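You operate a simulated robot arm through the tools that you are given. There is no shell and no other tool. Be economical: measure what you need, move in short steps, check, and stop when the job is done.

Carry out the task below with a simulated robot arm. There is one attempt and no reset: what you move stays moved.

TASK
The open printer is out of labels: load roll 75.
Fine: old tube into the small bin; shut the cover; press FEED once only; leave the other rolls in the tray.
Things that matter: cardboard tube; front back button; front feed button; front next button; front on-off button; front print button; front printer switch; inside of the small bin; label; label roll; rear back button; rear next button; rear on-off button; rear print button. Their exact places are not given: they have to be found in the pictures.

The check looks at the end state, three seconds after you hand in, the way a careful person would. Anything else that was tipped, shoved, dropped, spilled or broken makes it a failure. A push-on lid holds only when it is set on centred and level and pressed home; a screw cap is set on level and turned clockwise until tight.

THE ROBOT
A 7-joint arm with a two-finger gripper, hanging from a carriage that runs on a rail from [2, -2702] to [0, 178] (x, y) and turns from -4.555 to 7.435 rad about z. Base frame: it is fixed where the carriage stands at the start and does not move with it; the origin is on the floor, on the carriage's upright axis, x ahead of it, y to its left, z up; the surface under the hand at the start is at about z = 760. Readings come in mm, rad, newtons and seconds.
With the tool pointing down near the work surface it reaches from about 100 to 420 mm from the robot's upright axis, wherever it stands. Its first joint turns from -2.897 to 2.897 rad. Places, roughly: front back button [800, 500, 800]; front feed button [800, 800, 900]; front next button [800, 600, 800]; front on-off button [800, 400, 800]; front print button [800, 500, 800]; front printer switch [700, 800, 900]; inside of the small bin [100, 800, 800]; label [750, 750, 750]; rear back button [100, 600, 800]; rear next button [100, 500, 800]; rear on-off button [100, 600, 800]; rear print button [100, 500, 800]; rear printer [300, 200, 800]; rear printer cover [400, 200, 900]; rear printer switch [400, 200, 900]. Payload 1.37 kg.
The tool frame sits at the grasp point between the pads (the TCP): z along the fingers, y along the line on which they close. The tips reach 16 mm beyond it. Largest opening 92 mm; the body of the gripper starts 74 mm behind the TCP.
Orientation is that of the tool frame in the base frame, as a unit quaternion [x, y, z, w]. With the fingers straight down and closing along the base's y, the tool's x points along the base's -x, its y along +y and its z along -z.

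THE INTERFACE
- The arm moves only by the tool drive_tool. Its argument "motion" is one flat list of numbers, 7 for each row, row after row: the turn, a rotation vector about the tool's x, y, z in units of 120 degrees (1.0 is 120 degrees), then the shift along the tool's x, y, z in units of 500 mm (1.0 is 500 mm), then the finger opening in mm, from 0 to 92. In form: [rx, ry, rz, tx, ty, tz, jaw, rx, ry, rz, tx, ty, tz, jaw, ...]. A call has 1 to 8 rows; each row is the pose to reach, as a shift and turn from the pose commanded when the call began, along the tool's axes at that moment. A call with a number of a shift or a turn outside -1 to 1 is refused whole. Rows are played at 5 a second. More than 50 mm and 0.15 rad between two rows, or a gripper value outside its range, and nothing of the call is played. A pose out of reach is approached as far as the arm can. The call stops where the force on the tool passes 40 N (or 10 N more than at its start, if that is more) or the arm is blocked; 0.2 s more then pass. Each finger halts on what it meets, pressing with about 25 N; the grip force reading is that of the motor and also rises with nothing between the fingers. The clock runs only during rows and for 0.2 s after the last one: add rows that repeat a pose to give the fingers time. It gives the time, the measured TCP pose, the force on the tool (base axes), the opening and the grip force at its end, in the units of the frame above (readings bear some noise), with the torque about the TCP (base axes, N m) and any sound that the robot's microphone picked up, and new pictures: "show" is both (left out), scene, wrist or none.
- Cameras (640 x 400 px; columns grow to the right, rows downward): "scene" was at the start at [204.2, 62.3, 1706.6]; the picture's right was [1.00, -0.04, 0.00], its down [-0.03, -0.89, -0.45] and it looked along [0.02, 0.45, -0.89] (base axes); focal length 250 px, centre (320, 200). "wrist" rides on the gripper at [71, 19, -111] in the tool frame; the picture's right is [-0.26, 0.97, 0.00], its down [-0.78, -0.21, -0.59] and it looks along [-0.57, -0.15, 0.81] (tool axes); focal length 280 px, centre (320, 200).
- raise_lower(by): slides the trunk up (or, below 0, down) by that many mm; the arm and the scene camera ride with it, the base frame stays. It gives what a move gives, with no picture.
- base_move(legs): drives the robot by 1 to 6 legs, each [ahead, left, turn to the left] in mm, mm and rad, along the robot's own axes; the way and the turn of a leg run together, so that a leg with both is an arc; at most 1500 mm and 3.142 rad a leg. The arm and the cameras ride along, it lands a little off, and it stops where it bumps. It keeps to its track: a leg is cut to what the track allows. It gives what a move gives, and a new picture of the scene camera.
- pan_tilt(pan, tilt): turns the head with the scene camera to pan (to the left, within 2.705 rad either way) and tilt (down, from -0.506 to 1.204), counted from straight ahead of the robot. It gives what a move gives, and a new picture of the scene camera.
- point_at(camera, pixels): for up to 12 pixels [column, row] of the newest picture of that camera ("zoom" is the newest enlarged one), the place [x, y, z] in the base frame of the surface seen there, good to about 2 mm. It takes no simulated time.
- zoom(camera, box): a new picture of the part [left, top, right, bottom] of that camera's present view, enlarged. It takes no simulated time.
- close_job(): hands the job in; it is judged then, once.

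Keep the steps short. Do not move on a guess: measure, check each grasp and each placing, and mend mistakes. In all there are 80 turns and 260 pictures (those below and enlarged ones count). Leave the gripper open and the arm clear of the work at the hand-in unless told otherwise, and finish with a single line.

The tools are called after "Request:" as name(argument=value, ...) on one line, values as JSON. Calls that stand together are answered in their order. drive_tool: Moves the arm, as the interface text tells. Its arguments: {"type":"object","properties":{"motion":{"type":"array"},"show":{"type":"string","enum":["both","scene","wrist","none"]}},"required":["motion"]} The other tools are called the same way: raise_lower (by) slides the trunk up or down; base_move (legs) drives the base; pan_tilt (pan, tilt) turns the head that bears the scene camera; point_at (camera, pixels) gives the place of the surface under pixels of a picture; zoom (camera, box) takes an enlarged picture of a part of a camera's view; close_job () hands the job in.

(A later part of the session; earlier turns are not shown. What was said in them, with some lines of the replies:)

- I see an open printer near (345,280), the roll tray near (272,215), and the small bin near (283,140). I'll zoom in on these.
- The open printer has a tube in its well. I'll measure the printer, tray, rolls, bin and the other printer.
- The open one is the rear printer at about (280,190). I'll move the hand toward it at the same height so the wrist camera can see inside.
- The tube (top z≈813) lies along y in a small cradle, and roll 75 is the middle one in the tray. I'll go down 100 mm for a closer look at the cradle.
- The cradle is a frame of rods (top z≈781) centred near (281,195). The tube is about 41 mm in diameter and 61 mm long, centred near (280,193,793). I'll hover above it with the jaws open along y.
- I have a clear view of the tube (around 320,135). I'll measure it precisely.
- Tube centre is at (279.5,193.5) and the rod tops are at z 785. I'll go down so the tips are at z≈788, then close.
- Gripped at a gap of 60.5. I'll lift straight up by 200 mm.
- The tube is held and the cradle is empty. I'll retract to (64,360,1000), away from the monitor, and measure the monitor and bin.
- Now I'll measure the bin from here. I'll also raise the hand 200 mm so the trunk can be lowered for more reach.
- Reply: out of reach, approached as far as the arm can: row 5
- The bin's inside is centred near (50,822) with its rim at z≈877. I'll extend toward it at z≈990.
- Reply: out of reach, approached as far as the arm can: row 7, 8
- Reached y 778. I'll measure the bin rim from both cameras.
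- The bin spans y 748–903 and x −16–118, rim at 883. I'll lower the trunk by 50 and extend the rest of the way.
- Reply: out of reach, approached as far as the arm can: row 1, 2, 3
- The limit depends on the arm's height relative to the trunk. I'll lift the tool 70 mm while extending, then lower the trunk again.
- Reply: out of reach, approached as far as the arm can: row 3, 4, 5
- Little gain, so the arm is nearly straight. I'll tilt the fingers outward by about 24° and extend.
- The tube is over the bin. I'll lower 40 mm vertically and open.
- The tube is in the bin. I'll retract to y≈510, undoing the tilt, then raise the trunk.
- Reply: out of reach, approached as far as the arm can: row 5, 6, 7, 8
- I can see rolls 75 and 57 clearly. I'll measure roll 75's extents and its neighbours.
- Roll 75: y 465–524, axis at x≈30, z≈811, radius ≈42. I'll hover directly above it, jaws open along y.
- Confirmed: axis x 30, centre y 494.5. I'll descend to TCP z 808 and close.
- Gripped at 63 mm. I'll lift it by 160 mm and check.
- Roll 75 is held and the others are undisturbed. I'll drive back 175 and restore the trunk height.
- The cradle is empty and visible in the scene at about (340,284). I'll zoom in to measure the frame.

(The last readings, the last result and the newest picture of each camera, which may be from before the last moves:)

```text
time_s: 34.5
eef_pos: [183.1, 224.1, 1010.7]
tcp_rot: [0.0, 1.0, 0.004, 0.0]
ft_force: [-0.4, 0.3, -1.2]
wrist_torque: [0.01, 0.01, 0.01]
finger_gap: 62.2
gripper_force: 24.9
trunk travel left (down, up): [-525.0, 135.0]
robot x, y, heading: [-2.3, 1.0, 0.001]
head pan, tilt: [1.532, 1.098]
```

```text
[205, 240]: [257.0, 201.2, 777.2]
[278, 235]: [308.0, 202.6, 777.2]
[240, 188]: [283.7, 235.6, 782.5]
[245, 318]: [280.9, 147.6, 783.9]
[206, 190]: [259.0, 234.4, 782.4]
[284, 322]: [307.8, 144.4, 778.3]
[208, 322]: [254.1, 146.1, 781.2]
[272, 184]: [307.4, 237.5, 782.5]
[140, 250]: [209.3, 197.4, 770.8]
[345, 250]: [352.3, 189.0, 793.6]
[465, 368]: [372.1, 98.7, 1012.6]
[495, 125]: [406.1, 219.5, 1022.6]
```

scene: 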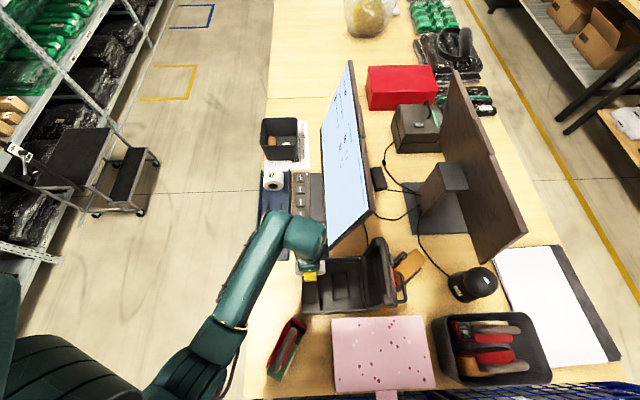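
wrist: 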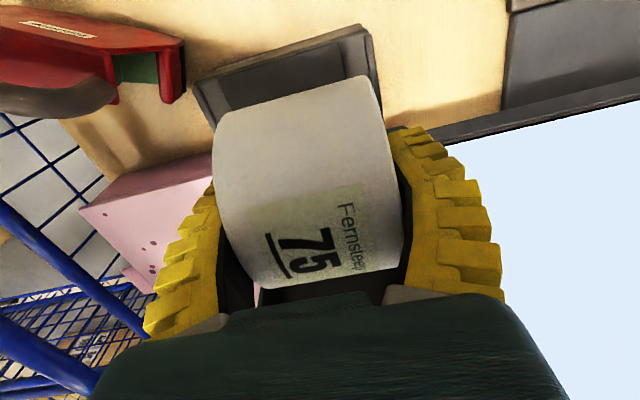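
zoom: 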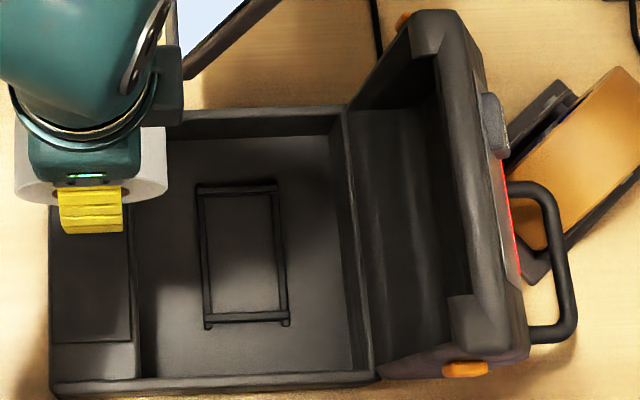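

Frame centre is about (281,193) with rods at x 256/308 and y 147/237. I'll hover the roll above it.

Request:
drive_tool(motion=[0, 0, 0, -0.07, -0.02, 0.02, 48, 0, 0, 0, -0.14, -0.04, 0.05, 48, 0, 0, 0, -0.197, -0.062, 0.1, 48, 0, 0, 0, -0.197, -0.062, 0.18, 48, 0, 0, 0, -0.197, -0.062, 0.24, 48, 0, 0, 0, -0.197, -0.062, 0.24, 48])

```text
time_s: 35.9
eef_pos: [276.4, 194.4, 890.4]
tcp_rot: [0.0, 1.0, 0.003, -0.001]
ft_force: [-0.8, -1.4, -2.3]
wrist_torque: [0.01, -0.03, -0.03]
finger_gap: 61.8
gripper_force: 24.6
trunk travel left (down, up): [-525.0, 135.0]
robot x, y, heading: [-0.7, 0.7, 0.004]
head pan, tilt: [1.532, 1.098]
```

scene: 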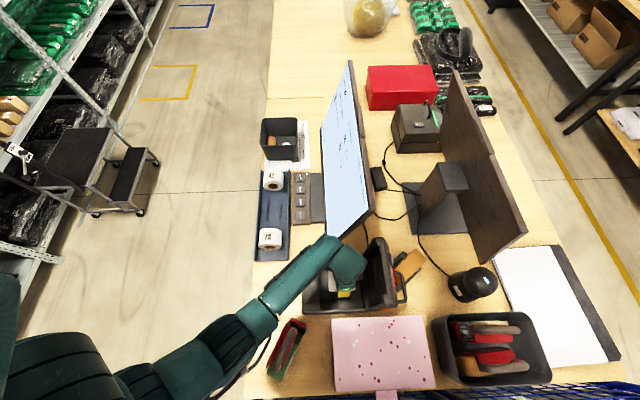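
wrist: 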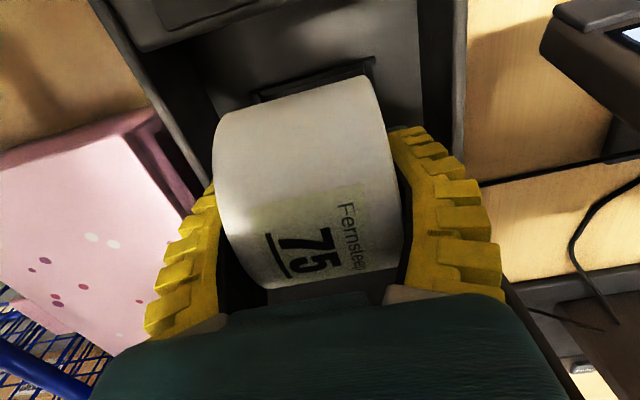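

TCP is at x 276.4, so I'll correct by +4 mm and descend to z≈832.

Request:
drive_tool(motion=[0, 0, 0, -0.009, -0.002, 0.06, 48, 0, 0, 0, -0.009, -0.002, 0.116, 48, 0, 0, 0, -0.009, -0.002, 0.116, 48], show="wrist")

Request:
point_at(camera="wrist", pixels=[[300, 95], [300, 140], [300, 200], [300, 250], [260, 85], [370, 65]])

```text
time_s: 36.7
eef_pos: [281.5, 195.0, 833.0]
tcp_rot: [0.001, 1.0, 0.003, 0.0]
ft_force: [-0.8, -0.3, -1.0]
wrist_torque: [-0.01, -0.01, -0.02]
finger_gap: 62.1
gripper_force: 25.5
trunk travel left (down, up): [-525.0, 135.0]
robot x, y, heading: [1.1, -4.7, 0.003]
head pan, tilt: [1.532, 1.098]
```

wrist: 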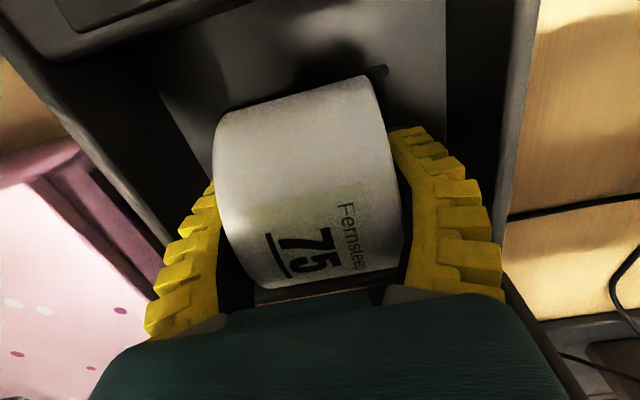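

```text
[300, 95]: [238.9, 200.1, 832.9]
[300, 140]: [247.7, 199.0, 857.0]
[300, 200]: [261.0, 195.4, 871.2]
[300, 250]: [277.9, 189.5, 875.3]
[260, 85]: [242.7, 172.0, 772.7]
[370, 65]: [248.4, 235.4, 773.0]
```

The roll axis is at (281, 833), right over the cradle. I'll lower it to contact.

Request:
drive_tool(motion=[0, 0, 0, 0, -0.002, 0.02, 48, 0, 0, 0, 0, -0.002, 0.032, 48, 0, 0, 0, 0, -0.002, 0.038, 48, 0, 0, 0, 0, -0.002, 0.038, 48], show="none")

```text
time_s: 37.7
eef_pos: [282.5, 193.8, 814.2]
tcp_rot: [0.0, 1.0, 0.003, 0.0]
ft_force: [0.6, -0.6, -1.6]
wrist_torque: [0.04, 0.03, 0.0]
finger_gap: 62.0
gripper_force: 25.3
trunk travel left (down, up): [-525.0, 135.0]
robot x, y, heading: [-5.2, 1.1, -0.003]
head pan, tilt: [1.532, 1.098]
```

Request:
drive_tool(motion=[0, 0, 0, 0, 0, 0.004, 48, 0, 0, 0, 0, 0, 0.004, 48], show="none")

```text
time_s: 38.3
eef_pos: [282.5, 193.5, 813.8]
tcp_rot: [-0.001, 1.0, 0.004, 0.0]
ft_force: [-9.8, -4.7, 27.6]
wrist_torque: [-0.11, -0.28, -0.08]
finger_gap: 63.5
gripper_force: 25.2
trunk travel left (down, up): [-525.0, 135.0]
robot x, y, heading: [-0.1, -0.9, -0.001]
head pan, tilt: [1.532, 1.098]
```

Contact at 27 N: the roll is seated. I'll open the fingers and rise straight up.

Request:
drive_tool(motion=[0, 0, 0, 0, 0, 0, 70, 0, 0, 0, 0, 0, 0, 88, 0, 0, 0, 0, 0, 0, 88, 0, 0, 0, 0, 0, -0.08, 88, 0, 0, 0, 0, 0, -0.16, 88, 0, 0, 0, 0.04, 0, -0.24, 88, 0, 0, 0, 0.1, 0.0, -0.32, 88, 0, 0, 0, 0.18, 0, -0.36, 88])

Request:
zoom(camera="scene", box=[300, 235, 412, 315])

```text
time_s: 40.1
eef_pos: [193.0, 191.2, 991.7]
tcp_rot: [0.001, 1.0, 0.004, 0.0]
ft_force: [0.0, -1.1, 0.9]
wrist_torque: [-0.01, 0.02, 0.0]
finger_gap: 88.2
gripper_force: 0.5
trunk travel left (down, up): [-525.0, 135.0]
robot x, y, heading: [0.9, 0.7, 0.003]
head pan, tilt: [1.532, 1.098]
```

scene: 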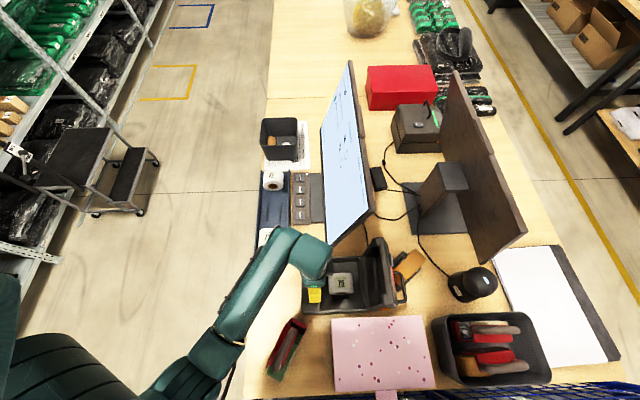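
wrist: 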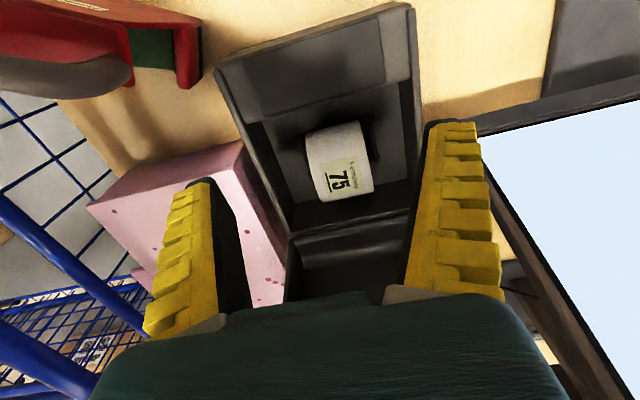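

```text
5.00 times, centred on (356, 275) of scene
```

zoom: 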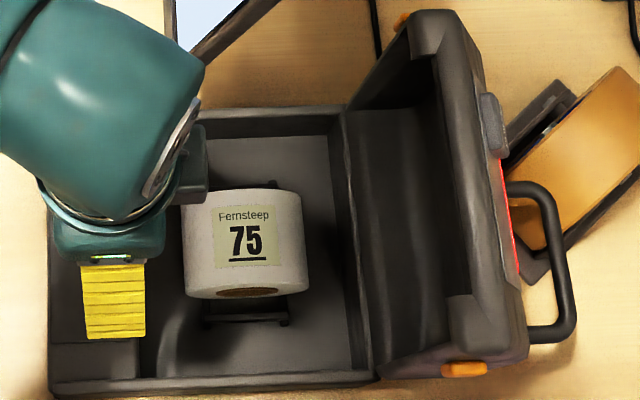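

Roll is in. I'll check its position and measure the cover geometry.

Request:
point_at(camera="zoom", pixels=[[245, 205], [245, 275], [185, 245], [300, 240], [435, 25], [440, 300], [480, 360], [355, 120], [375, 370], [490, 120], [545, 190], [460, 200]])

Request:
point_at(camera="wrist", pixels=[[315, 180], [372, 165], [310, 135], [355, 122], [335, 135], [350, 190], [370, 235], [300, 240], [345, 230]])

```text
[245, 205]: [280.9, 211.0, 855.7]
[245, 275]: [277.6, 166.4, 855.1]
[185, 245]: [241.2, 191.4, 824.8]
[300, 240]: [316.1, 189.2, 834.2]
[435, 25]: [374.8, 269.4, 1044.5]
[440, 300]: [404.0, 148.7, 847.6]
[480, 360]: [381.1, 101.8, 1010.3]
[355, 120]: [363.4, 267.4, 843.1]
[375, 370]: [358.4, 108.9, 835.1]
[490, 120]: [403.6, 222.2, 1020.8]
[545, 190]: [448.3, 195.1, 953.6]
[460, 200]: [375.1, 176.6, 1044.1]
```

```text
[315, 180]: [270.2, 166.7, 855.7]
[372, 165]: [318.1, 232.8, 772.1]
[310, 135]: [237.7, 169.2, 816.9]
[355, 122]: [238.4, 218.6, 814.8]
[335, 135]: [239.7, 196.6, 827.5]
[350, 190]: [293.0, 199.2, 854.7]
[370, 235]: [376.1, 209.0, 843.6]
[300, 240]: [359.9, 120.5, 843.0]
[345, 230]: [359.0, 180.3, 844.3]
```

The roll is centred on the cradle (y 193, top 856). I'll zoom in on the closed front printer to learn the control layout on the cover.

Request:
zoom(camera="scene", box=[380, 90, 460, 160])

Request:
zoom(camera="scene", box=[365, 230, 421, 315])

```text
5.71 times, centred on (420, 125) of scene
```

zoom: 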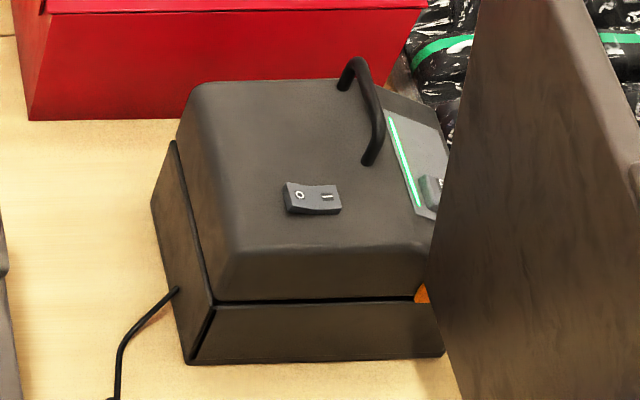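

```text
4.71 times, centred on (393, 272) of scene
```

zoom: 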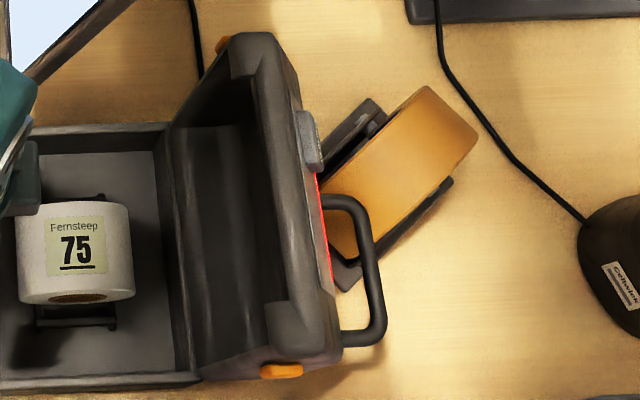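

On the front printer, FEED is the small box at the end of the status strip near the front edge. So on the open cover FEED is the grey box at about (405,220,1021), and I must keep clear of it. I'll close the jaws and go over the cover at z≈1130, y≈130, to push it from behind away from FEED.

Request:
drive_tool(motion=[0, 0, 0, 0, 0, -0.09, 40, 0, 0, 0, 0, 0, -0.18, 10, 0, 0, 0, 0, 0, -0.276, 0, 0, 0, 0, -0.09, -0.03, -0.276, 0, 0, 0, 0, -0.18, -0.06, -0.276, 0, 0, 0, 0, -0.27, -0.09, -0.276, 0, 0, 0, 0, -0.36, -0.12, -0.276, 0, 0, 0, 0, -0.45, -0.122, -0.276, 0])

```text
time_s: 41.9
eef_pos: [418.4, 127.4, 1126.9]
tcp_rot: [0.0, 1.0, 0.003, 0.001]
ft_force: [-0.1, 0.7, -1.0]
wrist_torque: [0.01, -0.04, -0.03]
finger_gap: 0.0
gripper_force: 25.0
trunk travel left (down, up): [-525.0, 135.0]
robot x, y, heading: [2.5, -1.4, -0.001]
head pan, tilt: [1.532, 1.098]
```

scene: 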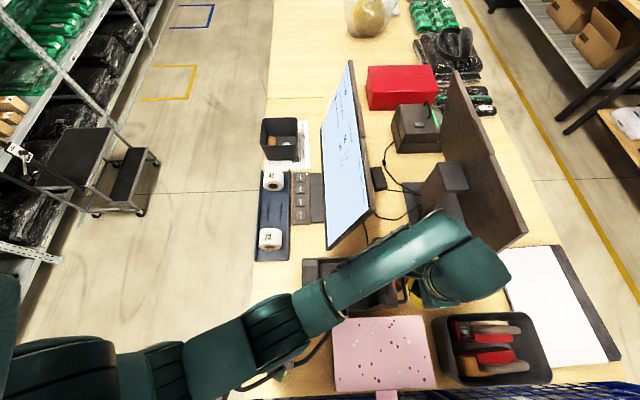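
wrist: 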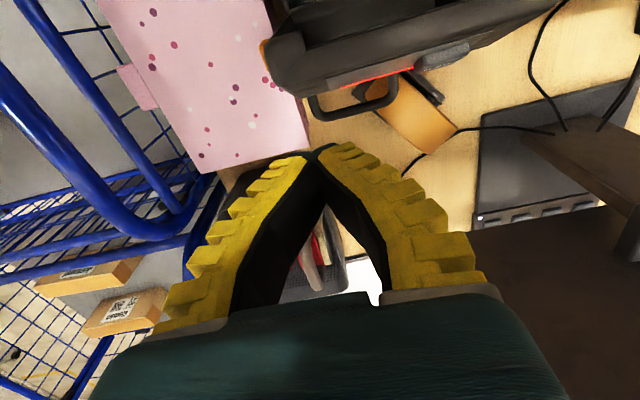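

The wrist view shows the cover's outer side: status strip (370,78), FEED (450,52) and handle (350,110). I'll measure them.

Request:
zoom(camera="wrist", box=[250, 0, 510, 160])

Request:
point_at(camera="zoom", pixels=[[500, 130], [300, 185], [210, 200], [110, 210], [60, 130], [170, 285], [350, 260], [140, 130], [50, 160], [330, 150], [460, 110], [110, 180]])

```text
2.46 times, centred on (380, 80) of wrist
```

zoom: 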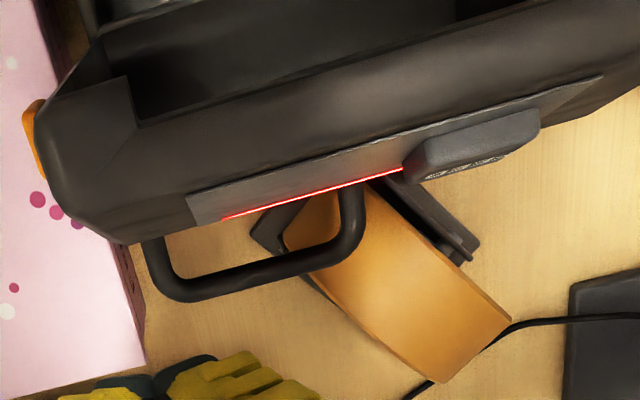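

```text
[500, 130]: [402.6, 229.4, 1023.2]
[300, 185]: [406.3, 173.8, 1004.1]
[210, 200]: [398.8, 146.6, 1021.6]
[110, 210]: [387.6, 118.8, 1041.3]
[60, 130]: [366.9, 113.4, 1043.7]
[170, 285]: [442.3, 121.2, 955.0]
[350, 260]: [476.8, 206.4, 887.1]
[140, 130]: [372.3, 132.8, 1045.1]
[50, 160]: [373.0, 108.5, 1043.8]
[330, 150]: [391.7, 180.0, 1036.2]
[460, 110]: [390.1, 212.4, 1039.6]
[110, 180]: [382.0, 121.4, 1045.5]
```

Outer face is at x≈390–406, handle at z≈955 (y 118–185), FEED at y 212–240. I'll move to x≈438, y≈138 and go down to TCP z≈1006 behind the face, above the handle.

Request:
drive_tool(motion=[0, 0, 0, -0.04, 0.022, 0.0, 0, 0, 0, 0, -0.04, 0.022, 0.08, 0, 0, 0, 0, -0.04, 0.022, 0.16, 0, 0, 0, 0, -0.04, 0.022, 0.24, 0, 0, 0, 0, -0.04, 0.022, 0.24, 0])

```text
time_s: 43.1
eef_pos: [438.2, 142.4, 1004.1]
tcp_rot: [-0.001, 1.0, 0.004, 0.0]
ft_force: [-0.2, 0.7, 0.2]
wrist_torque: [0.01, 0.05, 0.04]
finger_gap: 0.0
gripper_force: 25.2
trunk travel left (down, up): [-525.0, 135.0]
robot x, y, heading: [-0.2, -0.0, -0.002]
head pan, tilt: [1.532, 1.098]
```

scene: 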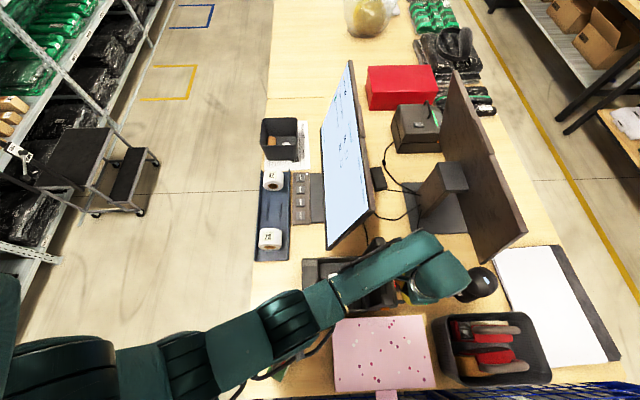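
wrist: 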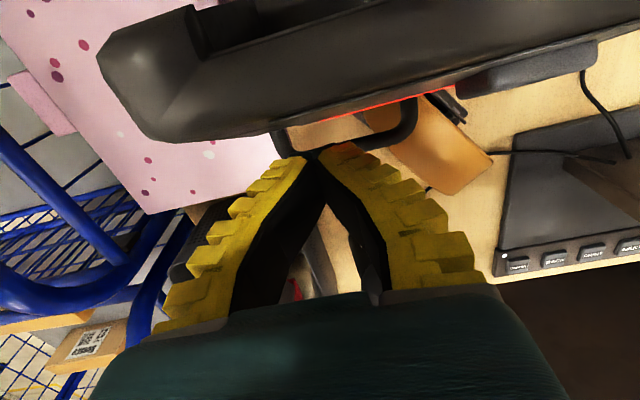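

Fingers are behind the cover, clear of the handle and FEED. Now I'll pull toward −x in small steps.

Request:
drive_tool(motion=[0, 0, 0, 0.03, 0, 0, 0, 0, 0, 0, 0.06, 0, 0, 0, 0, 0, 0, 0.09, 0, 0, 0, 0, 0, 0, 0.12, 0, 0, 0, 0, 0, 0, 0.15, 0, 0, 0])

```text
time_s: 44.3
eef_pos: [361.0, 142.5, 1006.8]
tcp_rot: [0.001, 1.0, 0.003, -0.001]
ft_force: [0.2, -0.4, 5.2]
wrist_torque: [-0.04, 0.11, 0.01]
finger_gap: 0.0
gripper_force: 27.8
trunk travel left (down, up): [-525.0, 135.0]
robot x, y, heading: [-0.5, -1.0, -0.002]
head pan, tilt: [1.532, 1.098]
```

scene: 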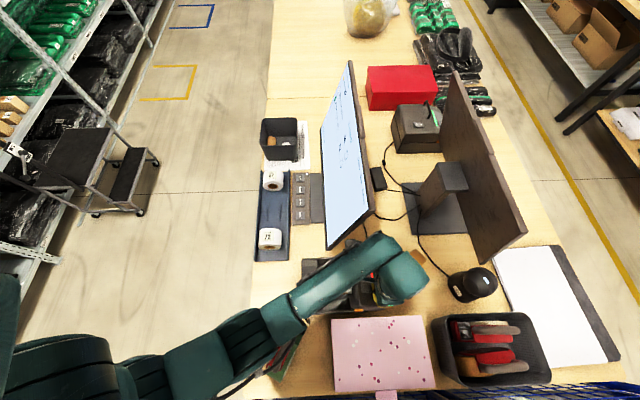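
wrist: 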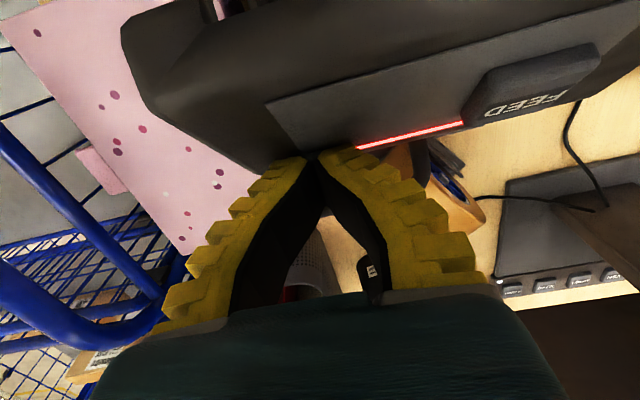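

The cover is tilting with little resistance, and FEED is visible far to the side. I'll continue toward −x, rising slightly.

Request:
drive_tool(motion=[0, 0, 0, 0.03, 0, -0.004, 0, 0, 0, 0, 0.06, 0, -0.008, 0, 0, 0, 0, 0.09, 0, -0.012, 0, 0, 0, 0, 0.12, 0, -0.014, 0, 0, 0, 0, 0.15, 0, -0.014, 0])

```text
time_s: 45.5
eef_pos: [285.9, 141.4, 1016.2]
tcp_rot: [0.0, 1.0, 0.003, -0.001]
ft_force: [0.0, -0.2, 1.0]
wrist_torque: [-0.05, -0.03, -0.02]
finger_gap: 0.1
gripper_force: 27.7
trunk travel left (down, up): [-525.0, 135.0]
robot x, y, heading: [-2.2, -1.9, 0.002]
head pan, tilt: [1.532, 1.098]
```

scene: 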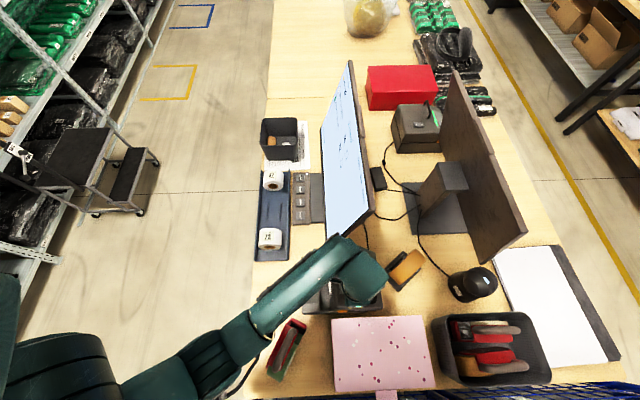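
wrist: 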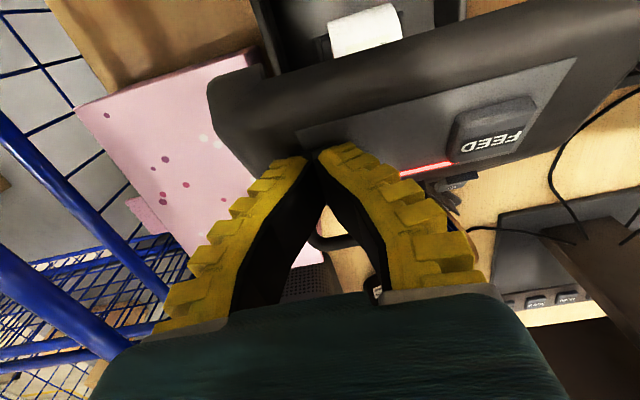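

It's about 35–40° closed and held by hinge friction. I'll measure the edge before continuing.

Request:
point_at(camera="wrist", pixels=[[330, 100], [310, 135], [330, 140], [225, 110], [490, 125], [560, 70], [390, 140], [240, 165], [330, 235]])

```text
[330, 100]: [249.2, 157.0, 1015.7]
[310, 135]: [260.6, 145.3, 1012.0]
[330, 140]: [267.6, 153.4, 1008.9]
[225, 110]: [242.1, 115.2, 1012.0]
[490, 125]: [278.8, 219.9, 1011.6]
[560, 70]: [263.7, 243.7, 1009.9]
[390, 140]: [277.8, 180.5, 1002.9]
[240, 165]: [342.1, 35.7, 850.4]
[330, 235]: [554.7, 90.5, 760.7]
```

Hinge at (360,840), contact radius ≈181. I'll follow the arc: −x and down.

Request:
drive_tool(motion=[0, 0, 0, 0.028, 0, 0.016, 0, 0, 0, 0, 0.054, 0, 0.034, 0, 0, 0, 0, 0.078, 0, 0.054, 0, 0, 0, 0, 0.1, 0, 0.076, 0, 0, 0, 0, 0.14, 0, 0.12, 0])

```text
time_s: 46.7
eef_pos: [216.0, 142.0, 955.6]
tcp_rot: [0.001, 1.0, 0.003, 0.0]
ft_force: [0.5, 0.4, -0.2]
wrist_torque: [0.0, -0.02, 0.0]
finger_gap: 0.0
gripper_force: 27.5
trunk travel left (down, up): [-525.0, 135.0]
robot x, y, heading: [0.8, -2.2, 0.001]
head pan, tilt: [1.532, 1.098]
```

scene: 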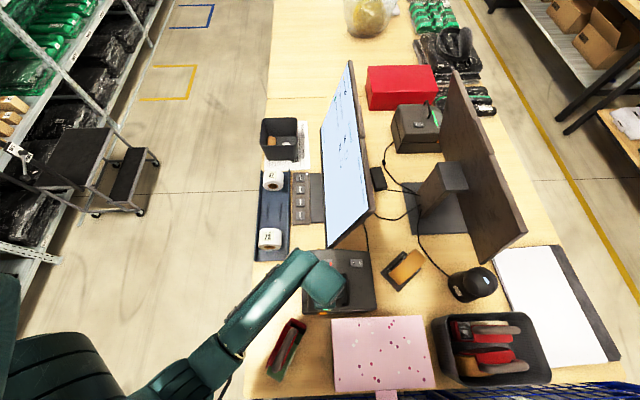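
wrist: 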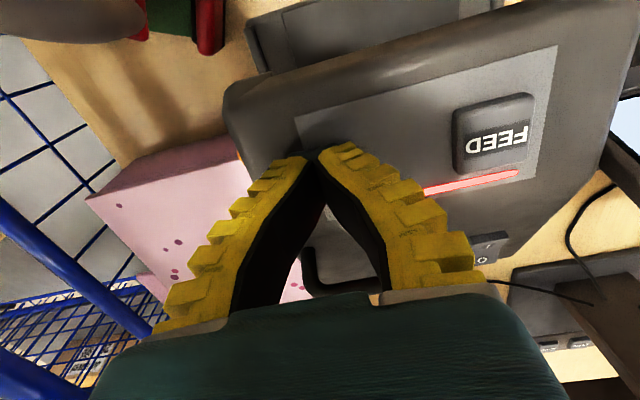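

Request:
point_at(camera="wrist", pixels=[[330, 100], [330, 135], [265, 110], [490, 145], [560, 60], [470, 185], [330, 215], [255, 30], [480, 240], [300, 120]])

Request:
zoom(camera="scene", box=[290, 230, 402, 315])

```text
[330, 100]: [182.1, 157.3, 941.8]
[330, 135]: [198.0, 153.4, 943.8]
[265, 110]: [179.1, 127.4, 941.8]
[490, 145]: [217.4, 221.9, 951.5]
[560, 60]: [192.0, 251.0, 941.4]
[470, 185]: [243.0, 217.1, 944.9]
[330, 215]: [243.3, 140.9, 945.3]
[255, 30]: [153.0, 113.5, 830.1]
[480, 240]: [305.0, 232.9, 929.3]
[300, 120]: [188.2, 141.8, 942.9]
```

```text
4.71 times, centred on (346, 272) of scene
```

zoom: 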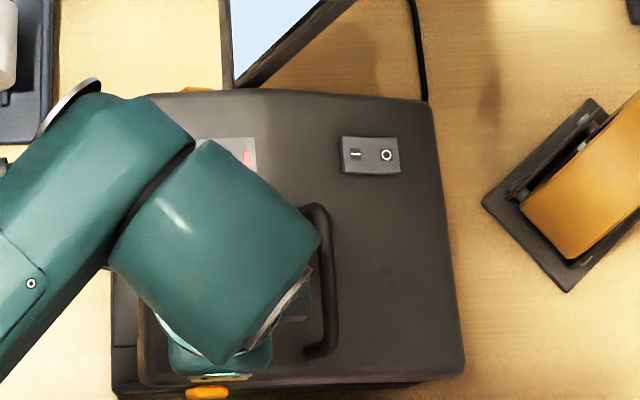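

The panel is now at z≈943, nearly level. I'll continue pressing down along the arc.

Request:
drive_tool(motion=[0, 0, 0, 0.014, 0, 0.03, 0, 0, 0, 0, 0.026, 0, 0.06, 0, 0, 0, 0, 0.036, 0, 0.09, 0, 0, 0, 0, 0.044, 0, 0.12, 0, 0, 0, 0, 0.048, 0, 0.14, 0])

Request:
point_at(camera="wrist", pixels=[[330, 100], [330, 135], [490, 145], [560, 60], [470, 185], [330, 215], [255, 30]])

```text
time_s: 47.7
eef_pos: [195.0, 141.2, 900.4]
tcp_rot: [0.001, 1.0, 0.002, 0.002]
ft_force: [-11.9, -6.2, 27.2]
wrist_torque: [0.0, -0.16, -0.21]
finger_gap: 6.2
gripper_force: 28.0
trunk travel left (down, up): [-525.0, 135.0]
robot x, y, heading: [1.2, 2.2, 0.001]
head pan, tilt: [1.532, 1.098]
stopped in row 5: the force on the tool passed its limit at 51 N (the readings are from after the stop); the commanded pose is now the measured one
```

scene: 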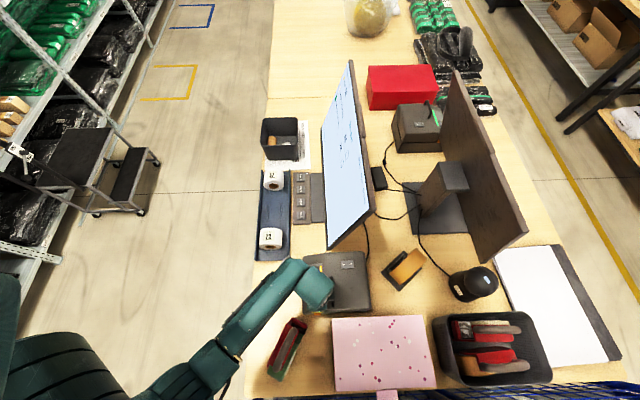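
wrist: 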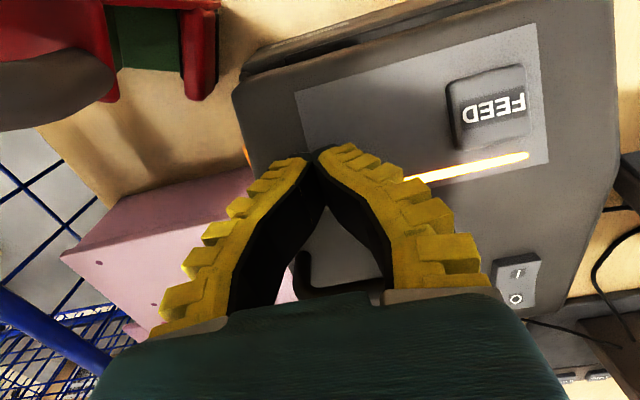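

```text
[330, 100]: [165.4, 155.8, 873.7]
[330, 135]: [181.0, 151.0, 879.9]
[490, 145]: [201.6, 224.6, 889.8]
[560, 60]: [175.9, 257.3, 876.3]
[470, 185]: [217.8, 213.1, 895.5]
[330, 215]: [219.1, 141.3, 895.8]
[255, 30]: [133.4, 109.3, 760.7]
```

The strip turned orange, so the cover is at its closed stop. I'll lift off and check that it stays down and level.

Request:
drive_tool(motion=[0, 0, 0, 0, 0, -0.06, 0, 0, 0, 0, 0.03, 0, -0.12, 0, 0, 0, 0, 0.1, 0.0, -0.16, 0, 0, 0, 0, 0.18, 0.0, -0.18, 0])

Request:
zoom(camera="wrist", box=[200, 0, 520, 200])

Request:
zoom(camera="scene", box=[290, 230, 402, 315])

```text
time_s: 48.7
eef_pos: [108.8, 140.9, 990.1]
tcp_rot: [0.0, 1.0, 0.004, 0.004]
ft_force: [0.4, 1.3, -0.7]
wrist_torque: [-0.02, 0.01, 0.03]
finger_gap: 0.2
gripper_force: 27.9
trunk travel left (down, up): [-525.0, 135.0]
robot x, y, heading: [-3.1, -1.5, -0.003]
head pan, tilt: [1.532, 1.098]
```

scene: 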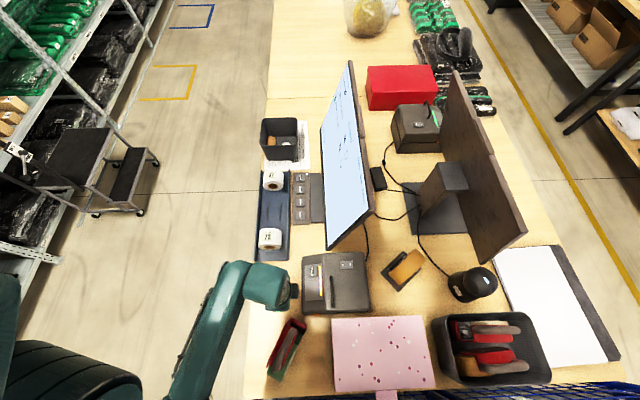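
wrist: 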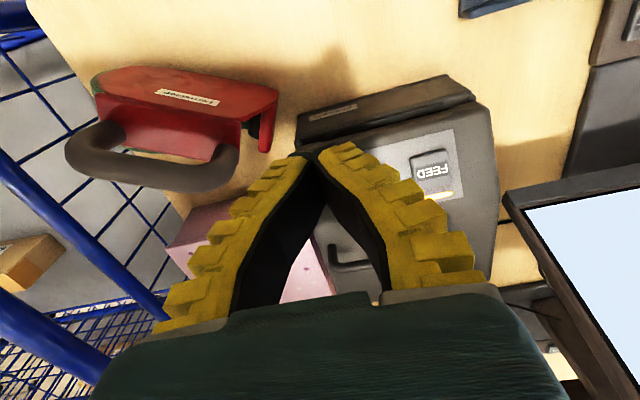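

```text
2.00 times, centred on (360, 100) of wrist
```

zoom: 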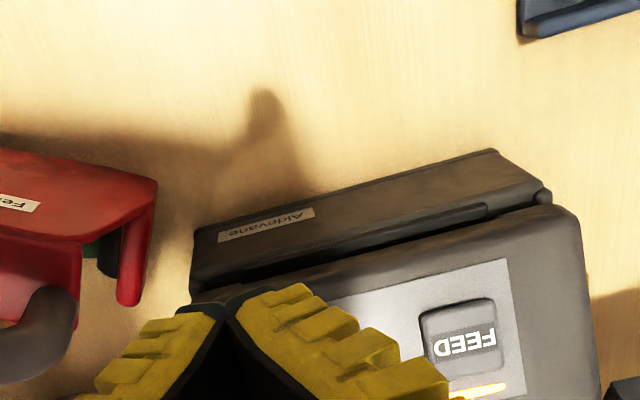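

```text
4.71 times, centred on (346, 272) of scene
```

zoom: 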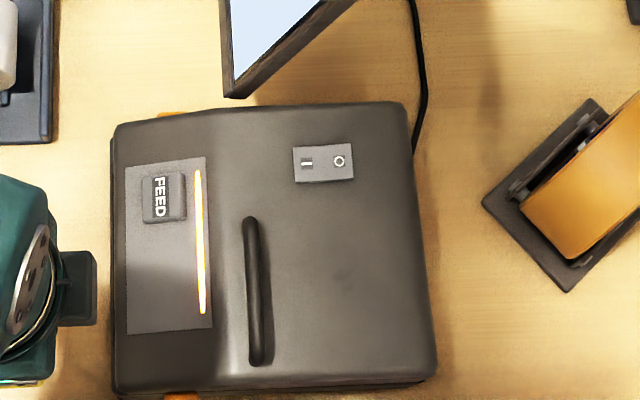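

The cover is down. I'll check levels: the lid top, the panel and the gap at the front.

Request:
point_at(camera="scene", pixels=[[325, 262], [325, 285], [350, 290], [355, 265], [362, 300], [345, 256], [316, 272], [313, 300], [355, 255], [365, 255]])

Request:
point_at(camera="wrist", pixels=[[432, 170], [390, 155], [460, 150], [475, 110], [350, 135], [470, 90], [400, 105], [438, 108], [400, 130], [430, 118]])

Request:
zoom(camera="wrist", box=[290, 60, 510, 198])

```text
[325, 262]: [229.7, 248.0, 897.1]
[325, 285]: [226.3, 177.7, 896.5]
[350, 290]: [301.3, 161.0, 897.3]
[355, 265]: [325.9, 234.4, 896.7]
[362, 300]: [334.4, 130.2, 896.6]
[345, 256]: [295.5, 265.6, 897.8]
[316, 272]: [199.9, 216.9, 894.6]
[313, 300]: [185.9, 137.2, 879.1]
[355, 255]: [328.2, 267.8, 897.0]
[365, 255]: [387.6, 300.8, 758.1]
```

```text
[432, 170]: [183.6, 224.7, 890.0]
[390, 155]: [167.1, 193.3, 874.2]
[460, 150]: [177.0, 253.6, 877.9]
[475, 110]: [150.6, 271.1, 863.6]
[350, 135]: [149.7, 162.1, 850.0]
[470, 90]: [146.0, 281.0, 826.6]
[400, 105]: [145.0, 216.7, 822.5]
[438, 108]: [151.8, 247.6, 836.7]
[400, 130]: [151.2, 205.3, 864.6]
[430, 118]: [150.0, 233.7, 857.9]
```

```text
2.90 times, centred on (400, 129) of wrist
```

zoom: 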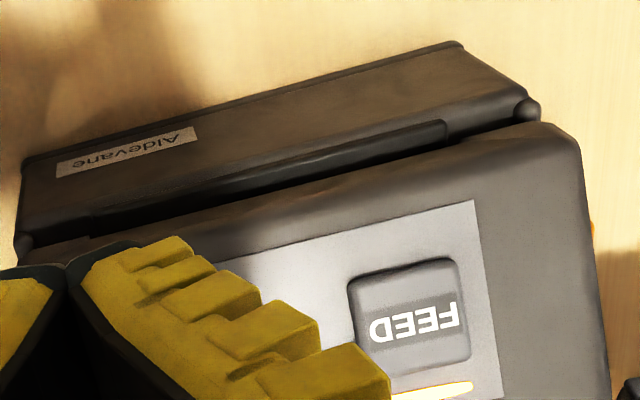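

Lid top is z≈897 everywhere, so it's closed and level. Next is FEED: I'll measure its face.

Request:
point_at(camera="zoom", pixels=[[410, 310], [370, 290], [445, 270], [465, 350], [375, 350], [415, 330], [350, 300], [330, 290]])

```text
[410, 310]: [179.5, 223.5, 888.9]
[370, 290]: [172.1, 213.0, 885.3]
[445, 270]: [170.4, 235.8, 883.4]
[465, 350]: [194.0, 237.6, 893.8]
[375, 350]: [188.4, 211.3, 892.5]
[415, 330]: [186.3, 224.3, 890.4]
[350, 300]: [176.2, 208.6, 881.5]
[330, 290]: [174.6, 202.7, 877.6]
```

FEED's face is centred at (182,224.5,889) and tilted about 23°. I'll align the closed fingers to its normal, standing off 25 mm.

Request:
drive_tool(motion=[0, -0.05, 0, 0, 0.06, 0, 0, 0, -0.1, 0, -0.02, 0.12, 0.02, 0, 0, -0.15, 0, -0.06, 0.167, 0.05, 0, 0, -0.192, 0, -0.1, 0.167, 0.09, 0, 0, -0.192, 0, -0.114, 0.167, 0.127, 0, 0, -0.192, 0, -0.114, 0.167, 0.127, 0])

```text
time_s: 50.1
eef_pos: [165.7, 223.5, 929.5]
tcp_rot: [0.002, 0.979, 0.003, 0.203]
ft_force: [-0.4, 0.5, 0.0]
wrist_torque: [0.02, 0.01, 0.01]
finger_gap: 0.0
gripper_force: 27.8
trunk travel left (down, up): [-525.0, 135.0]
robot x, y, heading: [1.3, -2.3, -0.002]
head pan, tilt: [1.532, 1.098]
```

scene: 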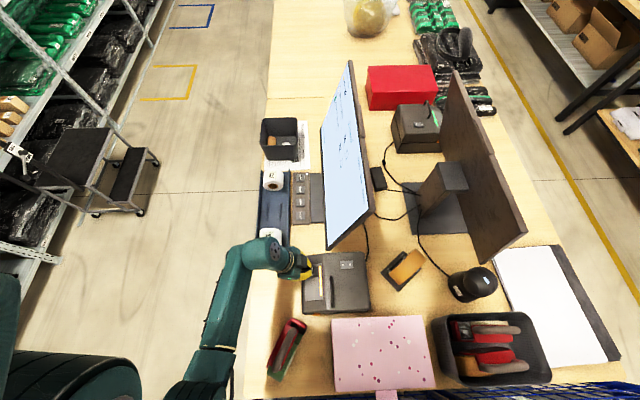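
wrist: 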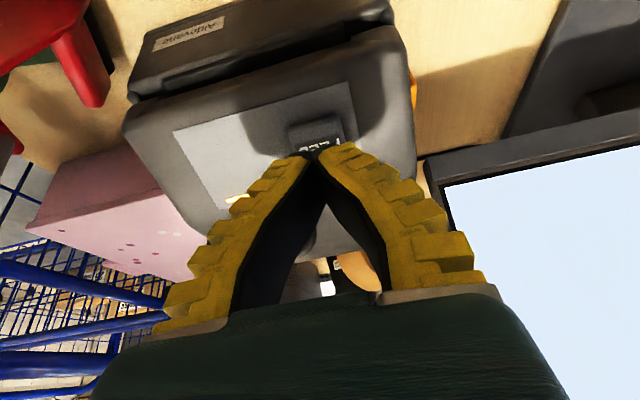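

Aligned, with about 27 mm left to the button face. I'll press once in a single monotonic stroke and look.

Request:
drive_tool(motion=[0, 0, 0, 0, 0.002, 0.03, 0, 0, 0, 0, 0, 0.002, 0.05, 0, 0, 0, 0, 0, 0.002, 0.056, 0, 0, 0, 0, 0, 0.002, 0.06, 0])

```text
time_s: 51.1
eef_pos: [176.3, 226.5, 901.1]
tcp_rot: [0.002, 0.979, 0.004, 0.203]
ft_force: [0.2, 0.1, 0.8]
wrist_torque: [-0.01, 0.0, 0.01]
finger_gap: 5.9
gripper_force: 27.8
trunk travel left (down, up): [-525.0, 135.0]
robot x, y, heading: [-0.8, -0.7, -0.001]
head pan, tilt: [1.532, 1.098]
```

scene: 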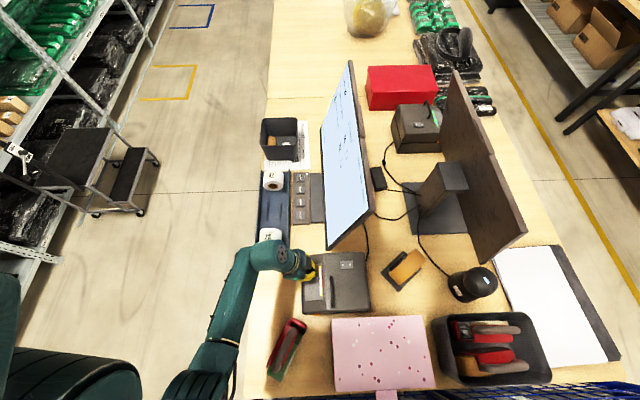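
wrist: 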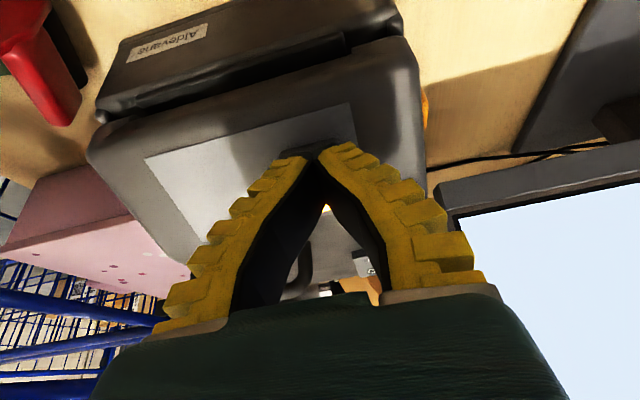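

Fingers are touching lightly (gap 5.9) and the strip still looks orange. I'll push 3 mm further without backing off.

Request:
drive_tool(motion=[0, 0, 0, 0, 0, 0.003, 0, 0, 0, 0, 0, 0, 0.006, 0, 0, 0, 0, 0, 0, 0.006, 0])

Request:
zoom(camera="scene", box=[290, 230, 402, 315])

```text
time_s: 51.9
eef_pos: [178.3, 226.0, 896.5]
tcp_rot: [0.001, 0.979, 0.004, 0.203]
ft_force: [-0.6, -0.8, 2.1]
wrist_torque: [0.02, -0.03, -0.01]
finger_gap: 6.0
gripper_force: 27.5
trunk travel left (down, up): [-525.0, 135.0]
robot x, y, heading: [-0.6, 0.4, -0.002]
head pan, tilt: [1.532, 1.098]
heard: click
```

scene: 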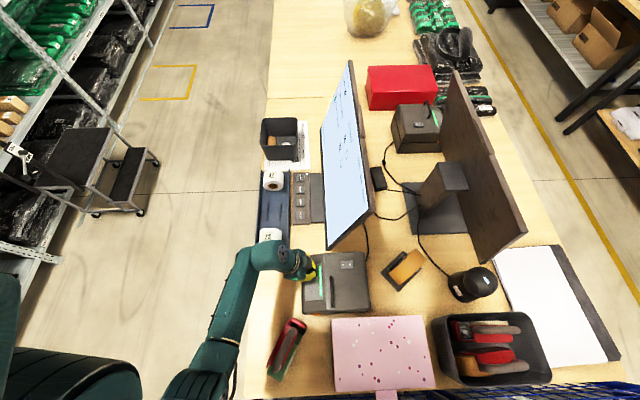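
wrist: 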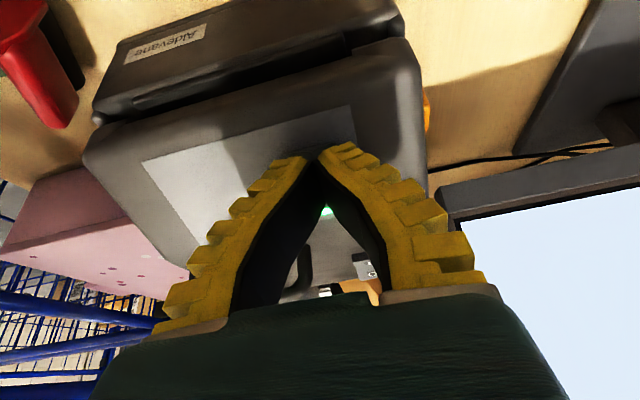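

```text
4.71 times, centred on (346, 272) of scene
```

zoom: 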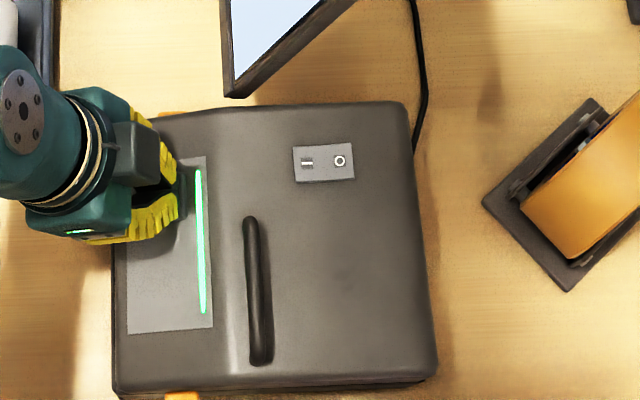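

Click heard, and the strip turned green. I'll retract straight back along the tool, then open the fingers well clear.

Request:
drive_tool(motion=[0, 0, 0, 0, 0, -0.06, 0, 0, 0, 0, 0, 0, -0.14, 0, 0, 0.05, 0, 0, 0, -0.22, 0, 0, 0.1, 0, 0, 0, -0.28, 20, 0, 0.15, 0, 0, 0.04, -0.3, 50, 0, 0.19, 0, 0.0, 0.1, -0.3, 80, 0, 0.19, 0, 0, 0.1, -0.3, 90])

Request:
zoom(camera="scene", box=[240, 110, 400, 320])

Request:
zoom(camera="wrist", box=[100, 0, 500, 250])

```text
time_s: 53.5
eef_pos: [116.2, 273.7, 1035.9]
tcp_rot: [0.001, 1.0, 0.005, 0.005]
ft_force: [0.6, -1.5, -0.4]
wrist_torque: [0.04, 0.01, 0.04]
finger_gap: 90.3
gripper_force: 0.0
trunk travel left (down, up): [-525.0, 135.0]
robot x, y, heading: [-0.8, -1.0, 0.002]
head pan, tilt: [1.532, 1.098]
```

scene: 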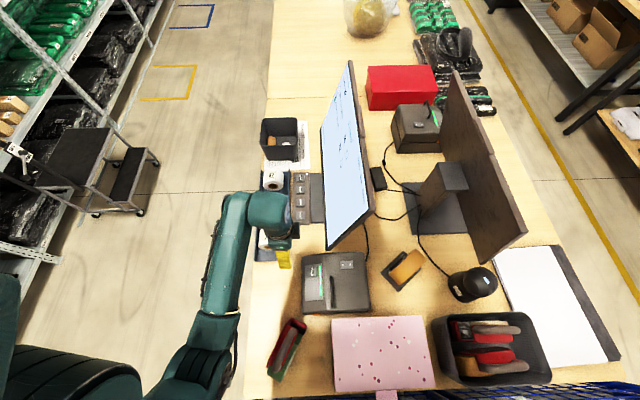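
wrist: 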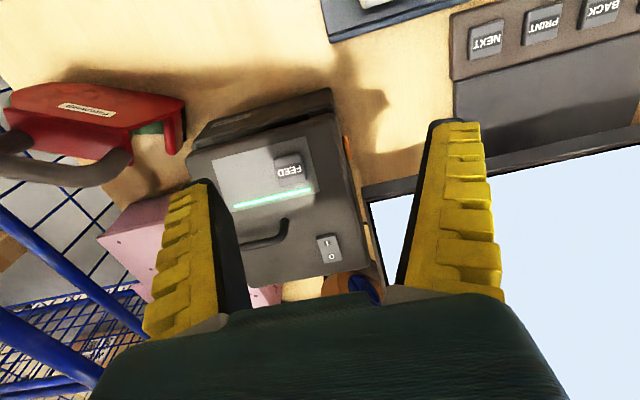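

```text
1.90 times, centred on (320, 215) of scene
```

zoom: 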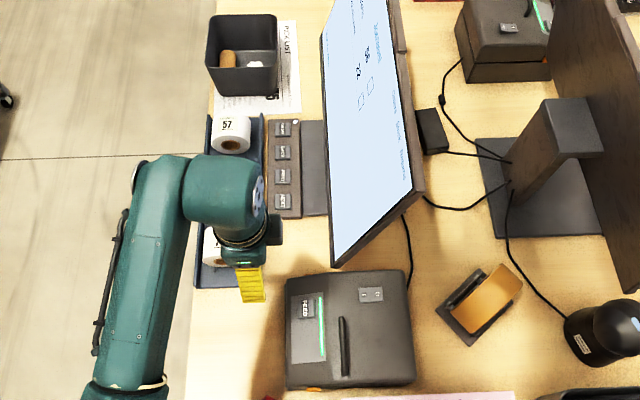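

```text
1.60 times, centred on (300, 125) of wrist
```

zoom: 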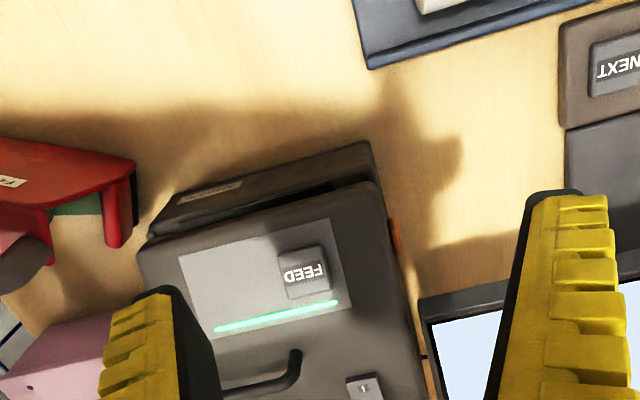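

The strip is green, the cover is shut and level, the tube is in the bin, rolls 57 and 72 are in the tray, and the arm is clear with the gripper open. I'll hand in.

Request:
close_job()

```text
The job is handed in.
```

Roll 75 is loaded in the open printer, the old tube is in the small bin, the cover is shut, FEED was pressed once (one click, status light green), and rolls 57 and 72 are still in the tray.
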